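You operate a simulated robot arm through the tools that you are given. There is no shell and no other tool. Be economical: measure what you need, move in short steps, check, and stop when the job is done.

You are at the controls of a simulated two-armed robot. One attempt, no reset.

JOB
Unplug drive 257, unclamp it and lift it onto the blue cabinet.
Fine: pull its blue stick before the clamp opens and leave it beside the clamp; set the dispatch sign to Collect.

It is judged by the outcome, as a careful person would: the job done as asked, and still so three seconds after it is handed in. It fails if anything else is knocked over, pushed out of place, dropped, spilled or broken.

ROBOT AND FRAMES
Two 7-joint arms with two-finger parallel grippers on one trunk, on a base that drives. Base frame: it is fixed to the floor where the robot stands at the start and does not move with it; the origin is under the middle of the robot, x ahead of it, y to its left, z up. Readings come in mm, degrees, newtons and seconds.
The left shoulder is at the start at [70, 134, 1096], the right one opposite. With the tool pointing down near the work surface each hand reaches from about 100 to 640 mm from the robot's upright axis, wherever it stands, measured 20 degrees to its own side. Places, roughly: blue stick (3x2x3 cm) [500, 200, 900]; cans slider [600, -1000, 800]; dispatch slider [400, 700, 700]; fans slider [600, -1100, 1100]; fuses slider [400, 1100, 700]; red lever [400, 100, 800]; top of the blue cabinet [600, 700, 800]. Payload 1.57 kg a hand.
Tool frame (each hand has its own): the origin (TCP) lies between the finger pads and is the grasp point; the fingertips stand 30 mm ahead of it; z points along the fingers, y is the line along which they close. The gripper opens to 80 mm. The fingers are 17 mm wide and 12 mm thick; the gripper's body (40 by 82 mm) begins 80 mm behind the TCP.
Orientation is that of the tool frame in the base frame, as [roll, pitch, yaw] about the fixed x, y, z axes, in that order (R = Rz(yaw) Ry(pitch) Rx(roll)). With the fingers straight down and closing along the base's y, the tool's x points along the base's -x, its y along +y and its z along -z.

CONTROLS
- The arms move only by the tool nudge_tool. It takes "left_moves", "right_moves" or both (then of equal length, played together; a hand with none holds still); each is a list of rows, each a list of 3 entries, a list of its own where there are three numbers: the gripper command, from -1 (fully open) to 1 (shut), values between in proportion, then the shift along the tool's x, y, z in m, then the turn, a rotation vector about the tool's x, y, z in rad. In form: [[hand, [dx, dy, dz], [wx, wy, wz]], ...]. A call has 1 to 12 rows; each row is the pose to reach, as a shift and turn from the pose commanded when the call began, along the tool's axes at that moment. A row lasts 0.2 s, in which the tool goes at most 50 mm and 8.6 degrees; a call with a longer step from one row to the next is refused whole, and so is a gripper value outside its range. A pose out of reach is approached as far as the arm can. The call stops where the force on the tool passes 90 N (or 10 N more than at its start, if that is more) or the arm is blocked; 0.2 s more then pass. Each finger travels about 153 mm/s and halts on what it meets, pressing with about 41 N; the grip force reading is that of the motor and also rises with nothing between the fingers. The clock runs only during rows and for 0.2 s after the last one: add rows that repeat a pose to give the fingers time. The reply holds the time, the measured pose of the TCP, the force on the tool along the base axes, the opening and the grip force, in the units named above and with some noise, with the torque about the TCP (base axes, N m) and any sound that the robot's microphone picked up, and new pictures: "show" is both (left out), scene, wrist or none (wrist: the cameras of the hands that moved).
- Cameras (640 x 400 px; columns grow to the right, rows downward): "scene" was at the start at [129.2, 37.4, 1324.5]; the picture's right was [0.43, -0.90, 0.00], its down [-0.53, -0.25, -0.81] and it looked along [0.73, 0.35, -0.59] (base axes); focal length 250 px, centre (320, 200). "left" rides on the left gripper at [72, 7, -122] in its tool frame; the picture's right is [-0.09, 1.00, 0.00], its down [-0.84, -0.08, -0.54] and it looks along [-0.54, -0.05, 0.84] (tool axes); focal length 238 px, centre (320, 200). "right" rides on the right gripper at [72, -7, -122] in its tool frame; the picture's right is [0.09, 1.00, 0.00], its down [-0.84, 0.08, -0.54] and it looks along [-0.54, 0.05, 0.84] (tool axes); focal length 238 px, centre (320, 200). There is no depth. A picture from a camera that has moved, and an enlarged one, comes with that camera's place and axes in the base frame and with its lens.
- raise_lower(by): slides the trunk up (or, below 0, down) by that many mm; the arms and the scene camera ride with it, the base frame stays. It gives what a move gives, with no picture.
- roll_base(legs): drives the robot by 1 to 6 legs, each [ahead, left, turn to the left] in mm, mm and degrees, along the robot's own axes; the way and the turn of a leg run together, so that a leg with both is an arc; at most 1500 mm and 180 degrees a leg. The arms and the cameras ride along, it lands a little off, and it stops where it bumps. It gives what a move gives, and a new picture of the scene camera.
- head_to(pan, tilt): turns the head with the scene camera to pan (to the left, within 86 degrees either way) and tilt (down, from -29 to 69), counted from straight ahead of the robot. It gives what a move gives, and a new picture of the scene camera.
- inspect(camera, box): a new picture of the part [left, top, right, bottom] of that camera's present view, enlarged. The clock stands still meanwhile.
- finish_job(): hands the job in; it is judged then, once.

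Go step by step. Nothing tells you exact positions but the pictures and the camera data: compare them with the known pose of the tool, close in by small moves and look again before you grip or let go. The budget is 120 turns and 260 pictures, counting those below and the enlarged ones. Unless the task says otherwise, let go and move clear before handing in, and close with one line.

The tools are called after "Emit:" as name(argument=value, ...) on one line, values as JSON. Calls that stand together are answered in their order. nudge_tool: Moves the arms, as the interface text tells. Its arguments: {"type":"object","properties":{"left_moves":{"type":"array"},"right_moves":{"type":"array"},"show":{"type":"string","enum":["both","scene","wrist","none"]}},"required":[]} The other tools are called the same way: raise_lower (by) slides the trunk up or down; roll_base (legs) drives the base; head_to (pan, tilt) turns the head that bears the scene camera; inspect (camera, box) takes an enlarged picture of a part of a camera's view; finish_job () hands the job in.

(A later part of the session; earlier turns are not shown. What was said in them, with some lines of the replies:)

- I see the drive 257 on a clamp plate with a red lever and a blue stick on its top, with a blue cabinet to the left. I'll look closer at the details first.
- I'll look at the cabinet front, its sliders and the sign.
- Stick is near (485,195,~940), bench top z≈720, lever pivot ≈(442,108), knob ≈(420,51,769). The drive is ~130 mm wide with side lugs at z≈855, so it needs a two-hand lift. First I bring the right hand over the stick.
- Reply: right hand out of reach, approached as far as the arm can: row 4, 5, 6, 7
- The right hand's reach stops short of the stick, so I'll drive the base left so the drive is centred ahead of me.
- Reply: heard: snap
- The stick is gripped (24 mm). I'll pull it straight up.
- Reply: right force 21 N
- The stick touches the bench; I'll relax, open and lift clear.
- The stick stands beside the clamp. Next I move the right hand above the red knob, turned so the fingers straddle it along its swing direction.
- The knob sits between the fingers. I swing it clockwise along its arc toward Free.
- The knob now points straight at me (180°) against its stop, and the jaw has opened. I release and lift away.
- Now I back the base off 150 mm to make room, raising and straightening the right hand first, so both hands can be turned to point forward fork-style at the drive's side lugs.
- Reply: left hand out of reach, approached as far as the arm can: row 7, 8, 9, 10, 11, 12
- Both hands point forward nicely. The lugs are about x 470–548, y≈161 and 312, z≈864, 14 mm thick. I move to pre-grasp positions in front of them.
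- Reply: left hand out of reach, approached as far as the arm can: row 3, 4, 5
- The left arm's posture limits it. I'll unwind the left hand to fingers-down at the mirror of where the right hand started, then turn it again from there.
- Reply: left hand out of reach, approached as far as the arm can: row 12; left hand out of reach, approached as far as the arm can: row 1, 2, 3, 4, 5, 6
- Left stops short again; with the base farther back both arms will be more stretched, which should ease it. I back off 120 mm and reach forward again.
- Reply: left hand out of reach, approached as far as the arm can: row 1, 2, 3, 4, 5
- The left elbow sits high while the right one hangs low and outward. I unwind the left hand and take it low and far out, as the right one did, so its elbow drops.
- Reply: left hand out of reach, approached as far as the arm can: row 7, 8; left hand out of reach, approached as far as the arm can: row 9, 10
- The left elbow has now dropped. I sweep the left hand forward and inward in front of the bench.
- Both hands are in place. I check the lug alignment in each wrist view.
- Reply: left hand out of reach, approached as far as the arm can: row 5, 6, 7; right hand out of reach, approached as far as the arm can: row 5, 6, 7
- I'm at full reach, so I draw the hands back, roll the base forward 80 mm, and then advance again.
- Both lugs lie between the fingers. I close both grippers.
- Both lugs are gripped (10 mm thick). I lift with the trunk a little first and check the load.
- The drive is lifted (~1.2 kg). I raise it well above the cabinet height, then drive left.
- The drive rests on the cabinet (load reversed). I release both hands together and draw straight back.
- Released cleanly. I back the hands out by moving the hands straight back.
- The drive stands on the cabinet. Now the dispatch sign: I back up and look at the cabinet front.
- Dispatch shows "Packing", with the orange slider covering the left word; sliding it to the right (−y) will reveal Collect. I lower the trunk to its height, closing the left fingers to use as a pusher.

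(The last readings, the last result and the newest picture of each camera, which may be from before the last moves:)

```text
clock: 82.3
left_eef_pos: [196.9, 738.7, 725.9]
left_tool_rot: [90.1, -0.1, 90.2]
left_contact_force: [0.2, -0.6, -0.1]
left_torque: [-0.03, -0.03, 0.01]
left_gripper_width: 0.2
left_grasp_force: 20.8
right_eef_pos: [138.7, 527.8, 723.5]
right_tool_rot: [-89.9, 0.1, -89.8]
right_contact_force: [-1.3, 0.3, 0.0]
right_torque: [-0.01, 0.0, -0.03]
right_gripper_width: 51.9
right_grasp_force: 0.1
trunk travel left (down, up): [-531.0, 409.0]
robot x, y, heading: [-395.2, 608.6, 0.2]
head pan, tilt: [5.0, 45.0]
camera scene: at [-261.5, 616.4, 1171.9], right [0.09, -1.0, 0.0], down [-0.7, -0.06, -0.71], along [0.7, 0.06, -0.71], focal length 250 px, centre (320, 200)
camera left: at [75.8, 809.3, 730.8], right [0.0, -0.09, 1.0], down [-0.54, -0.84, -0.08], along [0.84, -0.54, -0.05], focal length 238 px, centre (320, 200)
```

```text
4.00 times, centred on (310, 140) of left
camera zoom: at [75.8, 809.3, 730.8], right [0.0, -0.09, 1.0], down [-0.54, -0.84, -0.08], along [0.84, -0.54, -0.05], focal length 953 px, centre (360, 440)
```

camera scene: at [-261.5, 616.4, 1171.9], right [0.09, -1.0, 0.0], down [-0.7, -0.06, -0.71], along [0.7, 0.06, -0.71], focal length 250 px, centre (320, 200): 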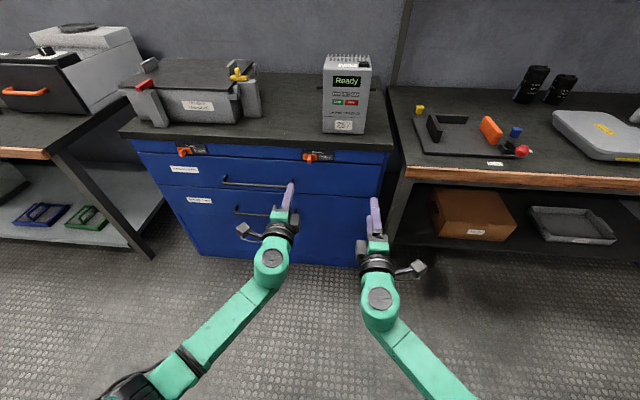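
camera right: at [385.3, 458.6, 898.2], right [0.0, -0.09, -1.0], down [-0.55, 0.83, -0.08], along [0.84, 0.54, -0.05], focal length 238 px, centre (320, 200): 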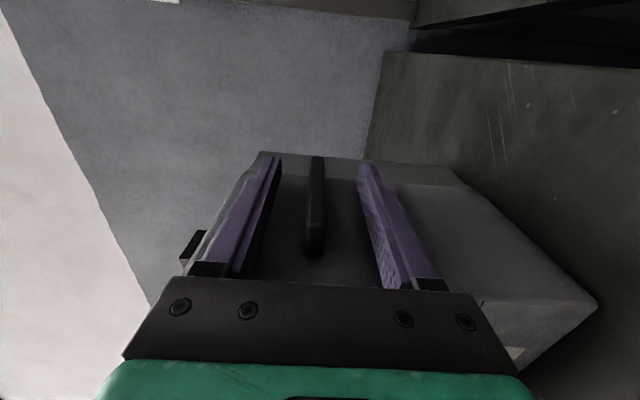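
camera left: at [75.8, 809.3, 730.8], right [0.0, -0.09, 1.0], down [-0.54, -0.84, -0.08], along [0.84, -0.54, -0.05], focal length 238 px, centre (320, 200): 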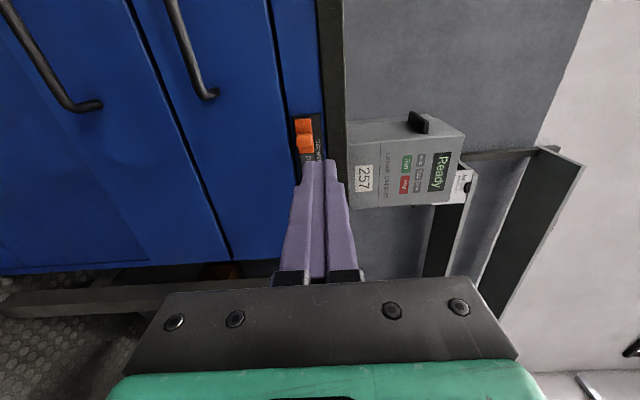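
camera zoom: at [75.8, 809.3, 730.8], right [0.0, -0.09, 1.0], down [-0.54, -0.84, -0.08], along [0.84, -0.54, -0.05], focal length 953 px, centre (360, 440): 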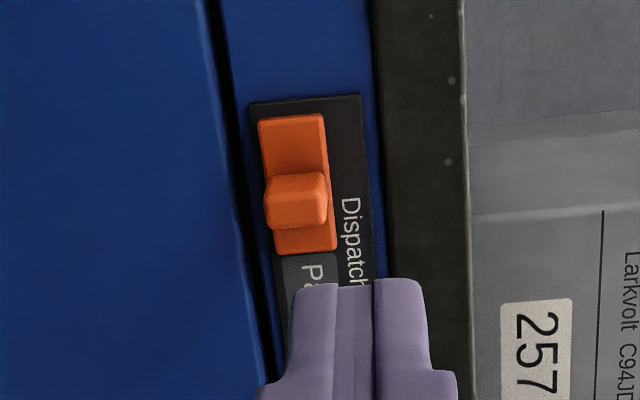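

Emit:
nudge_tool(left_moves=[[1, [0.002, -0.013, 0], [0, 0, 0]], [1, [0.002, -0.026, 0], [0, 0, 0]], [1, [0.002, -0.026, 0], [0, 0, 0]]], show="none")

Emit:
roll_base(legs=[[120, 0, 0]])

Emit:
inspect(camera="left", box=[180, 60, 440, 240])

Emit:
inspect(camera="scene", box=[240, 150, 400, 280])

```text
clock: 83.1
left_eef_pos: [197.3, 740.9, 699.9]
left_tool_rot: [90.1, 0.0, 90.2]
left_contact_force: [0.0, 1.3, 0.6]
left_torque: [0.0, -0.01, 0.03]
left_gripper_width: 0.0
left_grasp_force: 21.3
right_eef_pos: [139.2, 529.3, 723.4]
right_tool_rot: [-89.9, 0.1, -89.9]
right_contact_force: [0.3, 1.7, -0.8]
right_torque: [0.03, 0.01, 0.02]
right_gripper_width: 52.0
right_grasp_force: 0.1
trunk travel left (down, up): [-531.0, 409.0]
robot x, y, heading: [-390.5, 607.0, 0.1]
head pan, tilt: [5.0, 45.0]
```

```text
clock: 84.4
left_eef_pos: [317.7, 741.6, 698.7]
left_tool_rot: [90.3, 0.0, 90.2]
left_contact_force: [0.7, 0.4, -0.3]
left_torque: [0.03, 0.01, 0.02]
left_gripper_width: 0.0
left_grasp_force: 21.4
right_eef_pos: [258.9, 530.3, 723.0]
right_tool_rot: [-90.0, 0.1, -89.9]
right_contact_force: [0.3, 0.7, 0.1]
right_torque: [0.0, 0.01, 0.01]
right_gripper_width: 52.1
right_grasp_force: 0.1
trunk travel left (down, up): [-531.0, 409.0]
robot x, y, heading: [-270.1, 608.1, 0.1]
head pan, tilt: [5.0, 45.0]
camera scene: at [-140.8, 617.3, 1171.8], right [0.09, -1.0, 0.0], down [-0.7, -0.07, -0.71], along [0.7, 0.07, -0.71], focal length 250 px, centre (320, 200)
```

scene: 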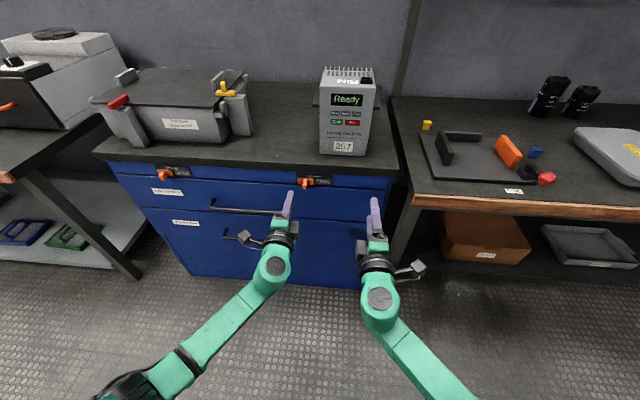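

```text
2.22 times, centred on (310, 150) of left
camera zoom: at [194.5, 812.7, 704.4], right [0.0, -0.09, 1.0], down [-0.54, -0.84, -0.08], along [0.84, -0.54, -0.05], focal length 530 px, centre (342, 311)
```

zoom: 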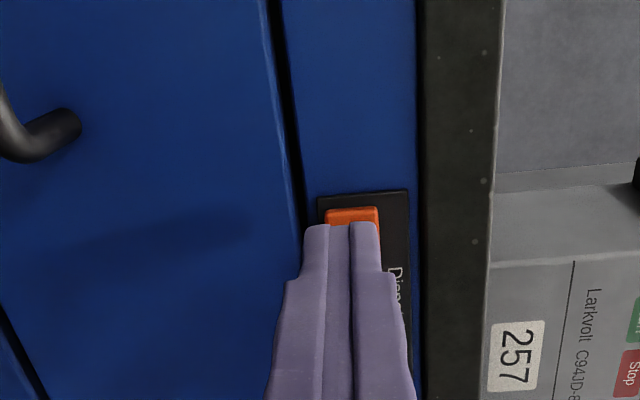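

```text
3.08 times, centred on (320, 215) of scene
camera zoom: at [-140.8, 617.3, 1171.8], right [0.09, -1.0, 0.0], down [-0.7, -0.07, -0.71], along [0.7, 0.07, -0.71], focal length 768 px, centre (320, 154)
```

zoom: 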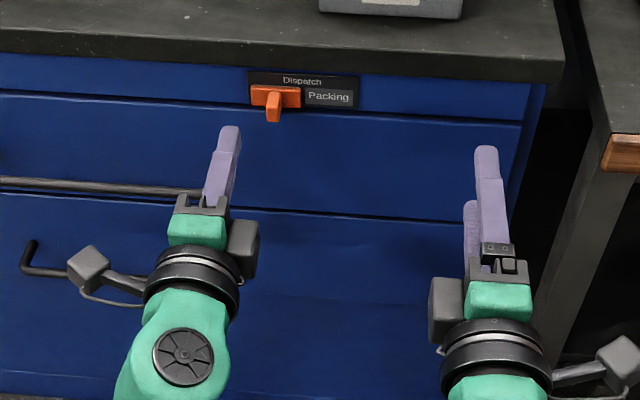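

Emit:
nudge_tool(left_moves=[[1, [0, 0.002, 0.017], [0, 0, 0]], [1, [0, 0.002, 0.033], [0, 0, 0]], [1, [0, 0.002, 0.033], [0, 0, 0]]], show="both")

Emit:
inspect(camera="left", box=[240, 100, 400, 220])

Emit:
inspect(camera="scene", box=[270, 160, 350, 220])

```text
clock: 85.2
left_eef_pos: [349.6, 741.3, 701.4]
left_tool_rot: [90.2, 0.0, 90.3]
left_contact_force: [-0.2, 0.6, -0.9]
left_torque: [-0.01, 0.05, -0.01]
left_gripper_width: 0.1
left_grasp_force: 21.6
right_eef_pos: [258.3, 529.1, 724.5]
right_tool_rot: [-89.9, 0.1, -89.8]
right_contact_force: [0.7, -0.4, -0.1]
right_torque: [0.02, 0.01, 0.01]
right_gripper_width: 52.2
right_grasp_force: 0.1
trunk travel left (down, up): [-531.0, 409.0]
robot x, y, heading: [-269.4, 608.3, 0.4]
head pan, tilt: [5.0, 45.0]
camera scene: at [-142.0, 617.3, 1171.9], right [0.09, -1.0, 0.0], down [-0.7, -0.07, -0.71], along [0.7, 0.07, -0.71], focal length 250 px, centre (320, 200)
camera left: at [228.1, 813.0, 707.2], right [0.0, -0.09, 1.0], down [-0.54, -0.84, -0.08], along [0.84, -0.54, -0.05], focal length 238 px, centre (320, 200)
```

scene: 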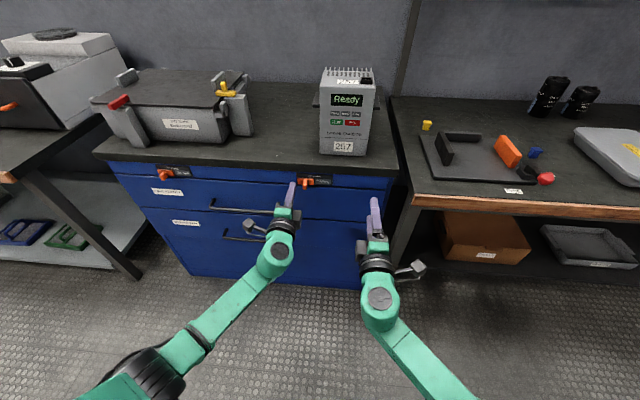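
left: 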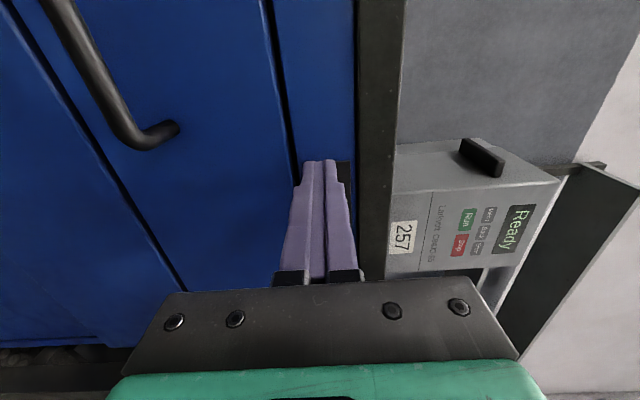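

```text
3.33 times, centred on (320, 160) of left
camera zoom: at [228.1, 813.0, 707.2], right [0.0, -0.09, 1.0], down [-0.54, -0.84, -0.08], along [0.84, -0.54, -0.05], focal length 794 px, centre (320, 333)
```

zoom: 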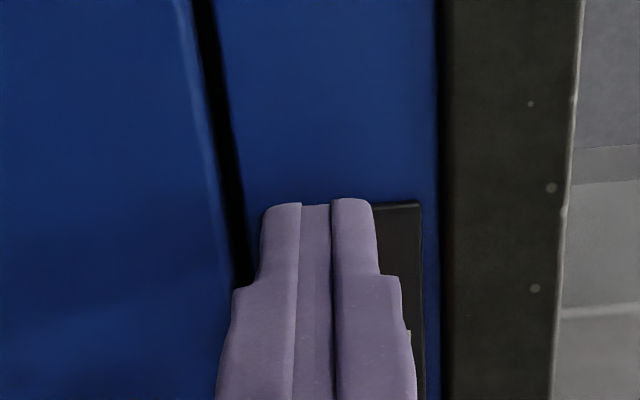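

```text
6.67 times, centred on (310, 190) of scene
camera zoom: at [-142.0, 617.3, 1171.9], right [0.09, -1.0, 0.0], down [-0.7, -0.07, -0.71], along [0.7, 0.07, -0.71], focal length 1664 px, centre (387, 267)
```

zoom: 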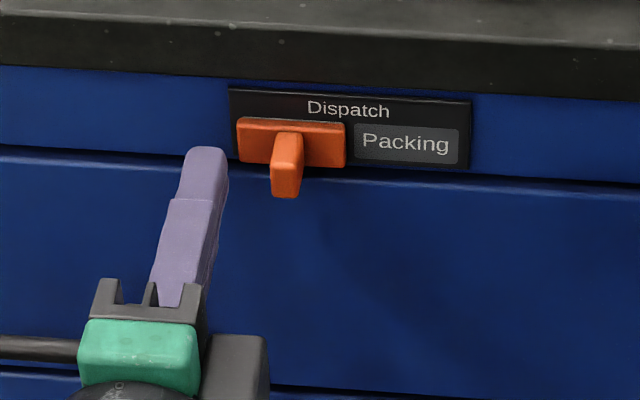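

Emit:
nudge_tool(left_moves=[[1, [-0.01, 0, 0], [0, 0, 0]], [1, [-0.02, 0, 0], [0, 0, 0]], [1, [-0.03, 0, 0], [0, 0, 0]], [1, [-0.04, 0, 0], [0, 0, 0]], [1, [-0.05, 0, 0], [0, 0, 0]], [1, [-0.058, 0, 0], [0, 0, 0]], [1, [-0.058, 0, 0], [0, 0, 0]]], show="none")

Emit:
inspect(camera="scene", box=[270, 160, 350, 220])

```text
clock: 86.8
left_eef_pos: [350.7, 683.5, 702.5]
left_tool_rot: [90.2, 0.0, 90.2]
left_contact_force: [-0.5, 0.1, 0.4]
left_torque: [-0.01, 0.04, 0.02]
left_gripper_width: 0.0
left_grasp_force: 21.9
right_eef_pos: [258.1, 529.7, 723.0]
right_tool_rot: [-89.8, 0.1, -89.8]
right_contact_force: [0.7, 1.0, 0.1]
right_torque: [0.05, 0.01, 0.0]
right_gripper_width: 52.4
right_grasp_force: 0.0
trunk travel left (down, up): [-531.0, 409.0]
robot x, y, heading: [-269.3, 609.2, 0.0]
head pan, tilt: [5.0, 45.0]
```

```text
6.67 times, centred on (310, 190) of scene
camera zoom: at [-141.9, 617.3, 1171.9], right [0.09, -1.0, 0.0], down [-0.7, -0.07, -0.71], along [0.7, 0.07, -0.71], focal length 1664 px, centre (387, 267)
```

zoom: 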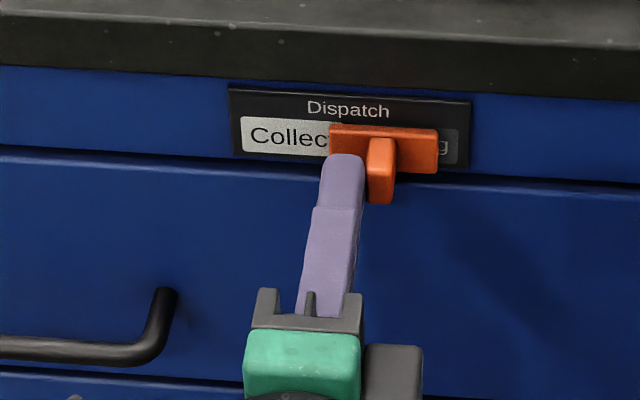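

It's revealing "Collect"; about 10 mm more to go.

Emit:
nudge_tool(left_moves=[[1, [-0.006, 0, 0], [0, 0, 0]], [1, [-0.011, 0, 0], [0, 0, 0]], [1, [-0.014, 0, 0], [0, 0, 0]], [1, [-0.014, 0, 0], [0, 0, 0]]], show="none")

Emit:
inspect(camera="scene", box=[270, 160, 350, 220])

```text
clock: 87.8
left_eef_pos: [349.3, 673.5, 701.3]
left_tool_rot: [90.2, 0.2, 90.6]
left_contact_force: [0.7, 16.7, 0.2]
left_torque: [0.06, -0.13, 0.35]
left_gripper_width: 0.5
left_grasp_force: 21.3
right_eef_pos: [258.5, 531.9, 723.0]
right_tool_rot: [-89.9, 0.0, -89.8]
right_contact_force: [0.1, 0.4, 0.2]
right_torque: [0.01, 0.01, 0.04]
right_gripper_width: 51.7
right_grasp_force: 0.1
trunk travel left (down, up): [-531.0, 409.0]
robot x, y, heading: [-275.4, 607.7, -0.0]
head pan, tilt: [5.0, 45.0]
```

```text
6.67 times, centred on (310, 190) of scene
camera zoom: at [-142.0, 620.4, 1171.9], right [0.09, -1.0, 0.0], down [-0.7, -0.07, -0.71], along [0.7, 0.06, -0.71], focal length 1664 px, centre (387, 267)
```

zoom: 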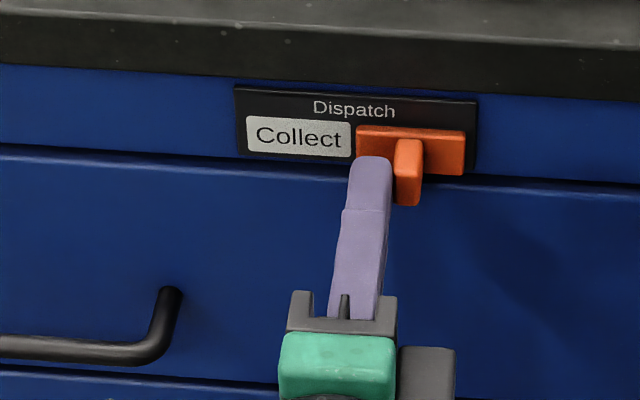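

At the stop; "Collect" shows fully. I ease off to the left, draw back, and roll away from the cabinet.

Emit:
nudge_tool(left_moves=[[1, [0.012, 0, 0], [0, 0, 0]], [1, [0.012, 0, -0.03], [0, 0, 0]], [1, [0.012, 0, -0.07], [0, 0, 0]]], show="none")

Emit:
roll_base(legs=[[-120, 0, 0]])

Emit:
inspect(camera="scene", box=[260, 60, 420, 200])

Emit:
inspect(camera="scene", box=[390, 60, 570, 200])

Emit:
inspect(camera="scene", box=[285, 130, 345, 180])

```text
clock: 88.6
left_eef_pos: [279.9, 680.0, 702.3]
left_tool_rot: [90.1, 0.1, 90.3]
left_contact_force: [-0.8, -0.2, 0.1]
left_torque: [-0.02, 0.01, 0.03]
left_gripper_width: 0.0
left_grasp_force: 20.9
right_eef_pos: [257.3, 530.2, 724.2]
right_tool_rot: [-89.9, 0.1, -89.7]
right_contact_force: [-0.3, 0.7, -0.3]
right_torque: [-0.02, 0.02, 0.01]
right_gripper_width: 52.3
right_grasp_force: 0.0
trunk travel left (down, up): [-531.0, 409.0]
robot x, y, heading: [-271.6, 609.3, 0.4]
head pan, tilt: [5.0, 45.0]
```

```text
clock: 89.8
left_eef_pos: [159.4, 680.3, 701.7]
left_tool_rot: [90.1, 0.1, 90.3]
left_contact_force: [-0.3, -0.9, -0.7]
left_torque: [-0.01, 0.0, 0.0]
left_gripper_width: 0.0
left_grasp_force: 20.9
right_eef_pos: [136.3, 528.2, 725.5]
right_tool_rot: [-89.8, 0.1, -89.9]
right_contact_force: [-0.7, -0.2, -0.2]
right_torque: [-0.04, -0.01, 0.01]
right_gripper_width: 52.3
right_grasp_force: 0.1
trunk travel left (down, up): [-531.0, 409.0]
robot x, y, heading: [-394.9, 609.0, 0.1]
head pan, tilt: [5.0, 45.0]
camera scene: at [-264.4, 616.5, 1172.1], right [0.09, -1.0, 0.0], down [-0.7, -0.06, -0.71], along [0.7, 0.06, -0.71], focal length 250 px, centre (320, 200)
```

scene: 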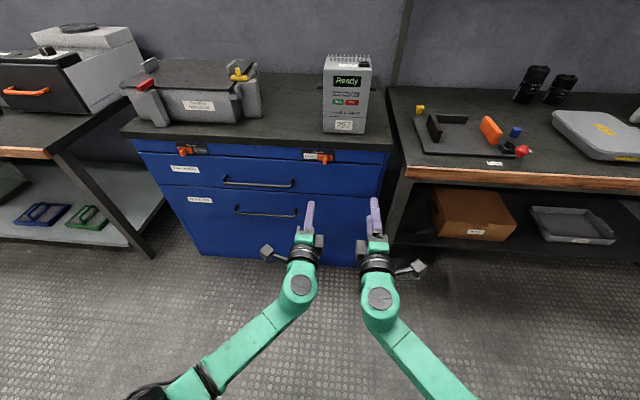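

```text
2.86 times, centred on (340, 130) of scene
camera zoom: at [-264.4, 616.5, 1172.1], right [0.09, -1.0, 0.0], down [-0.7, -0.06, -0.71], along [0.7, 0.06, -0.71], focal length 713 px, centre (263, 400)
```

zoom: 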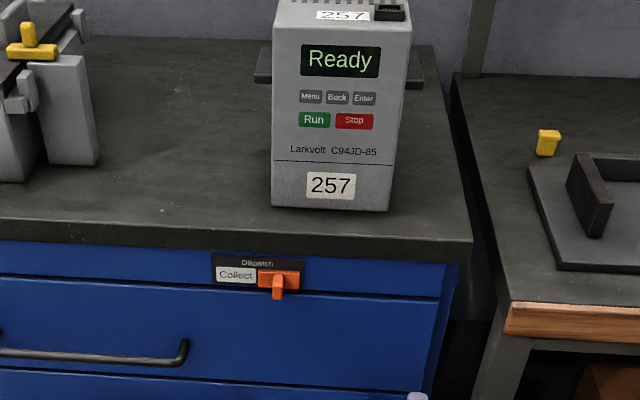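

```text
2.86 times, centred on (480, 130) of scene
camera zoom: at [-264.4, 616.5, 1172.1], right [0.09, -1.0, 0.0], down [-0.7, -0.06, -0.71], along [0.7, 0.06, -0.71], focal length 713 px, centre (-137, 400)
```

zoom: 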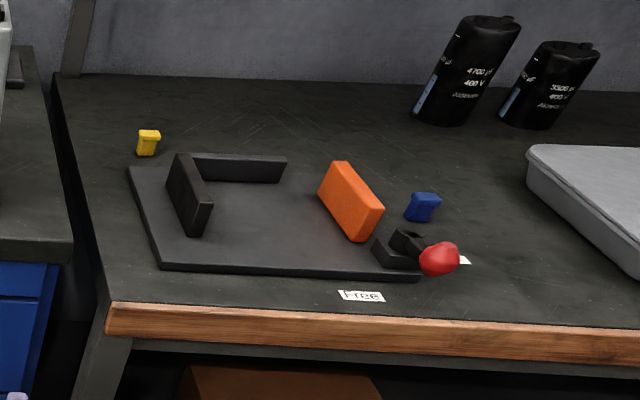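

```text
8.00 times, centred on (315, 155) of scene
camera zoom: at [-264.4, 616.5, 1172.1], right [0.09, -1.0, 0.0], down [-0.7, -0.06, -0.71], along [0.7, 0.06, -0.71], focal length 1997 px, centre (360, 560)
```

zoom: 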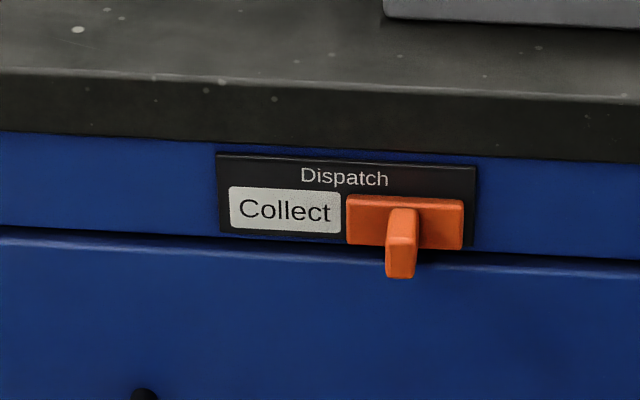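

All is as asked: drive 257 stands on the blue cabinet, the stick is beside the open clamp, the sign reads Collect, and the hands are clear. I hand the job in.

Emit:
finish_job()

```text
The job is handed in.
```

Drive 257 is unplugged, unclamped and standing on the blue cabinet. I pulled the blue stick before opening the clamp and left it beside the clamp, and the dispatch sign is set to Collect.
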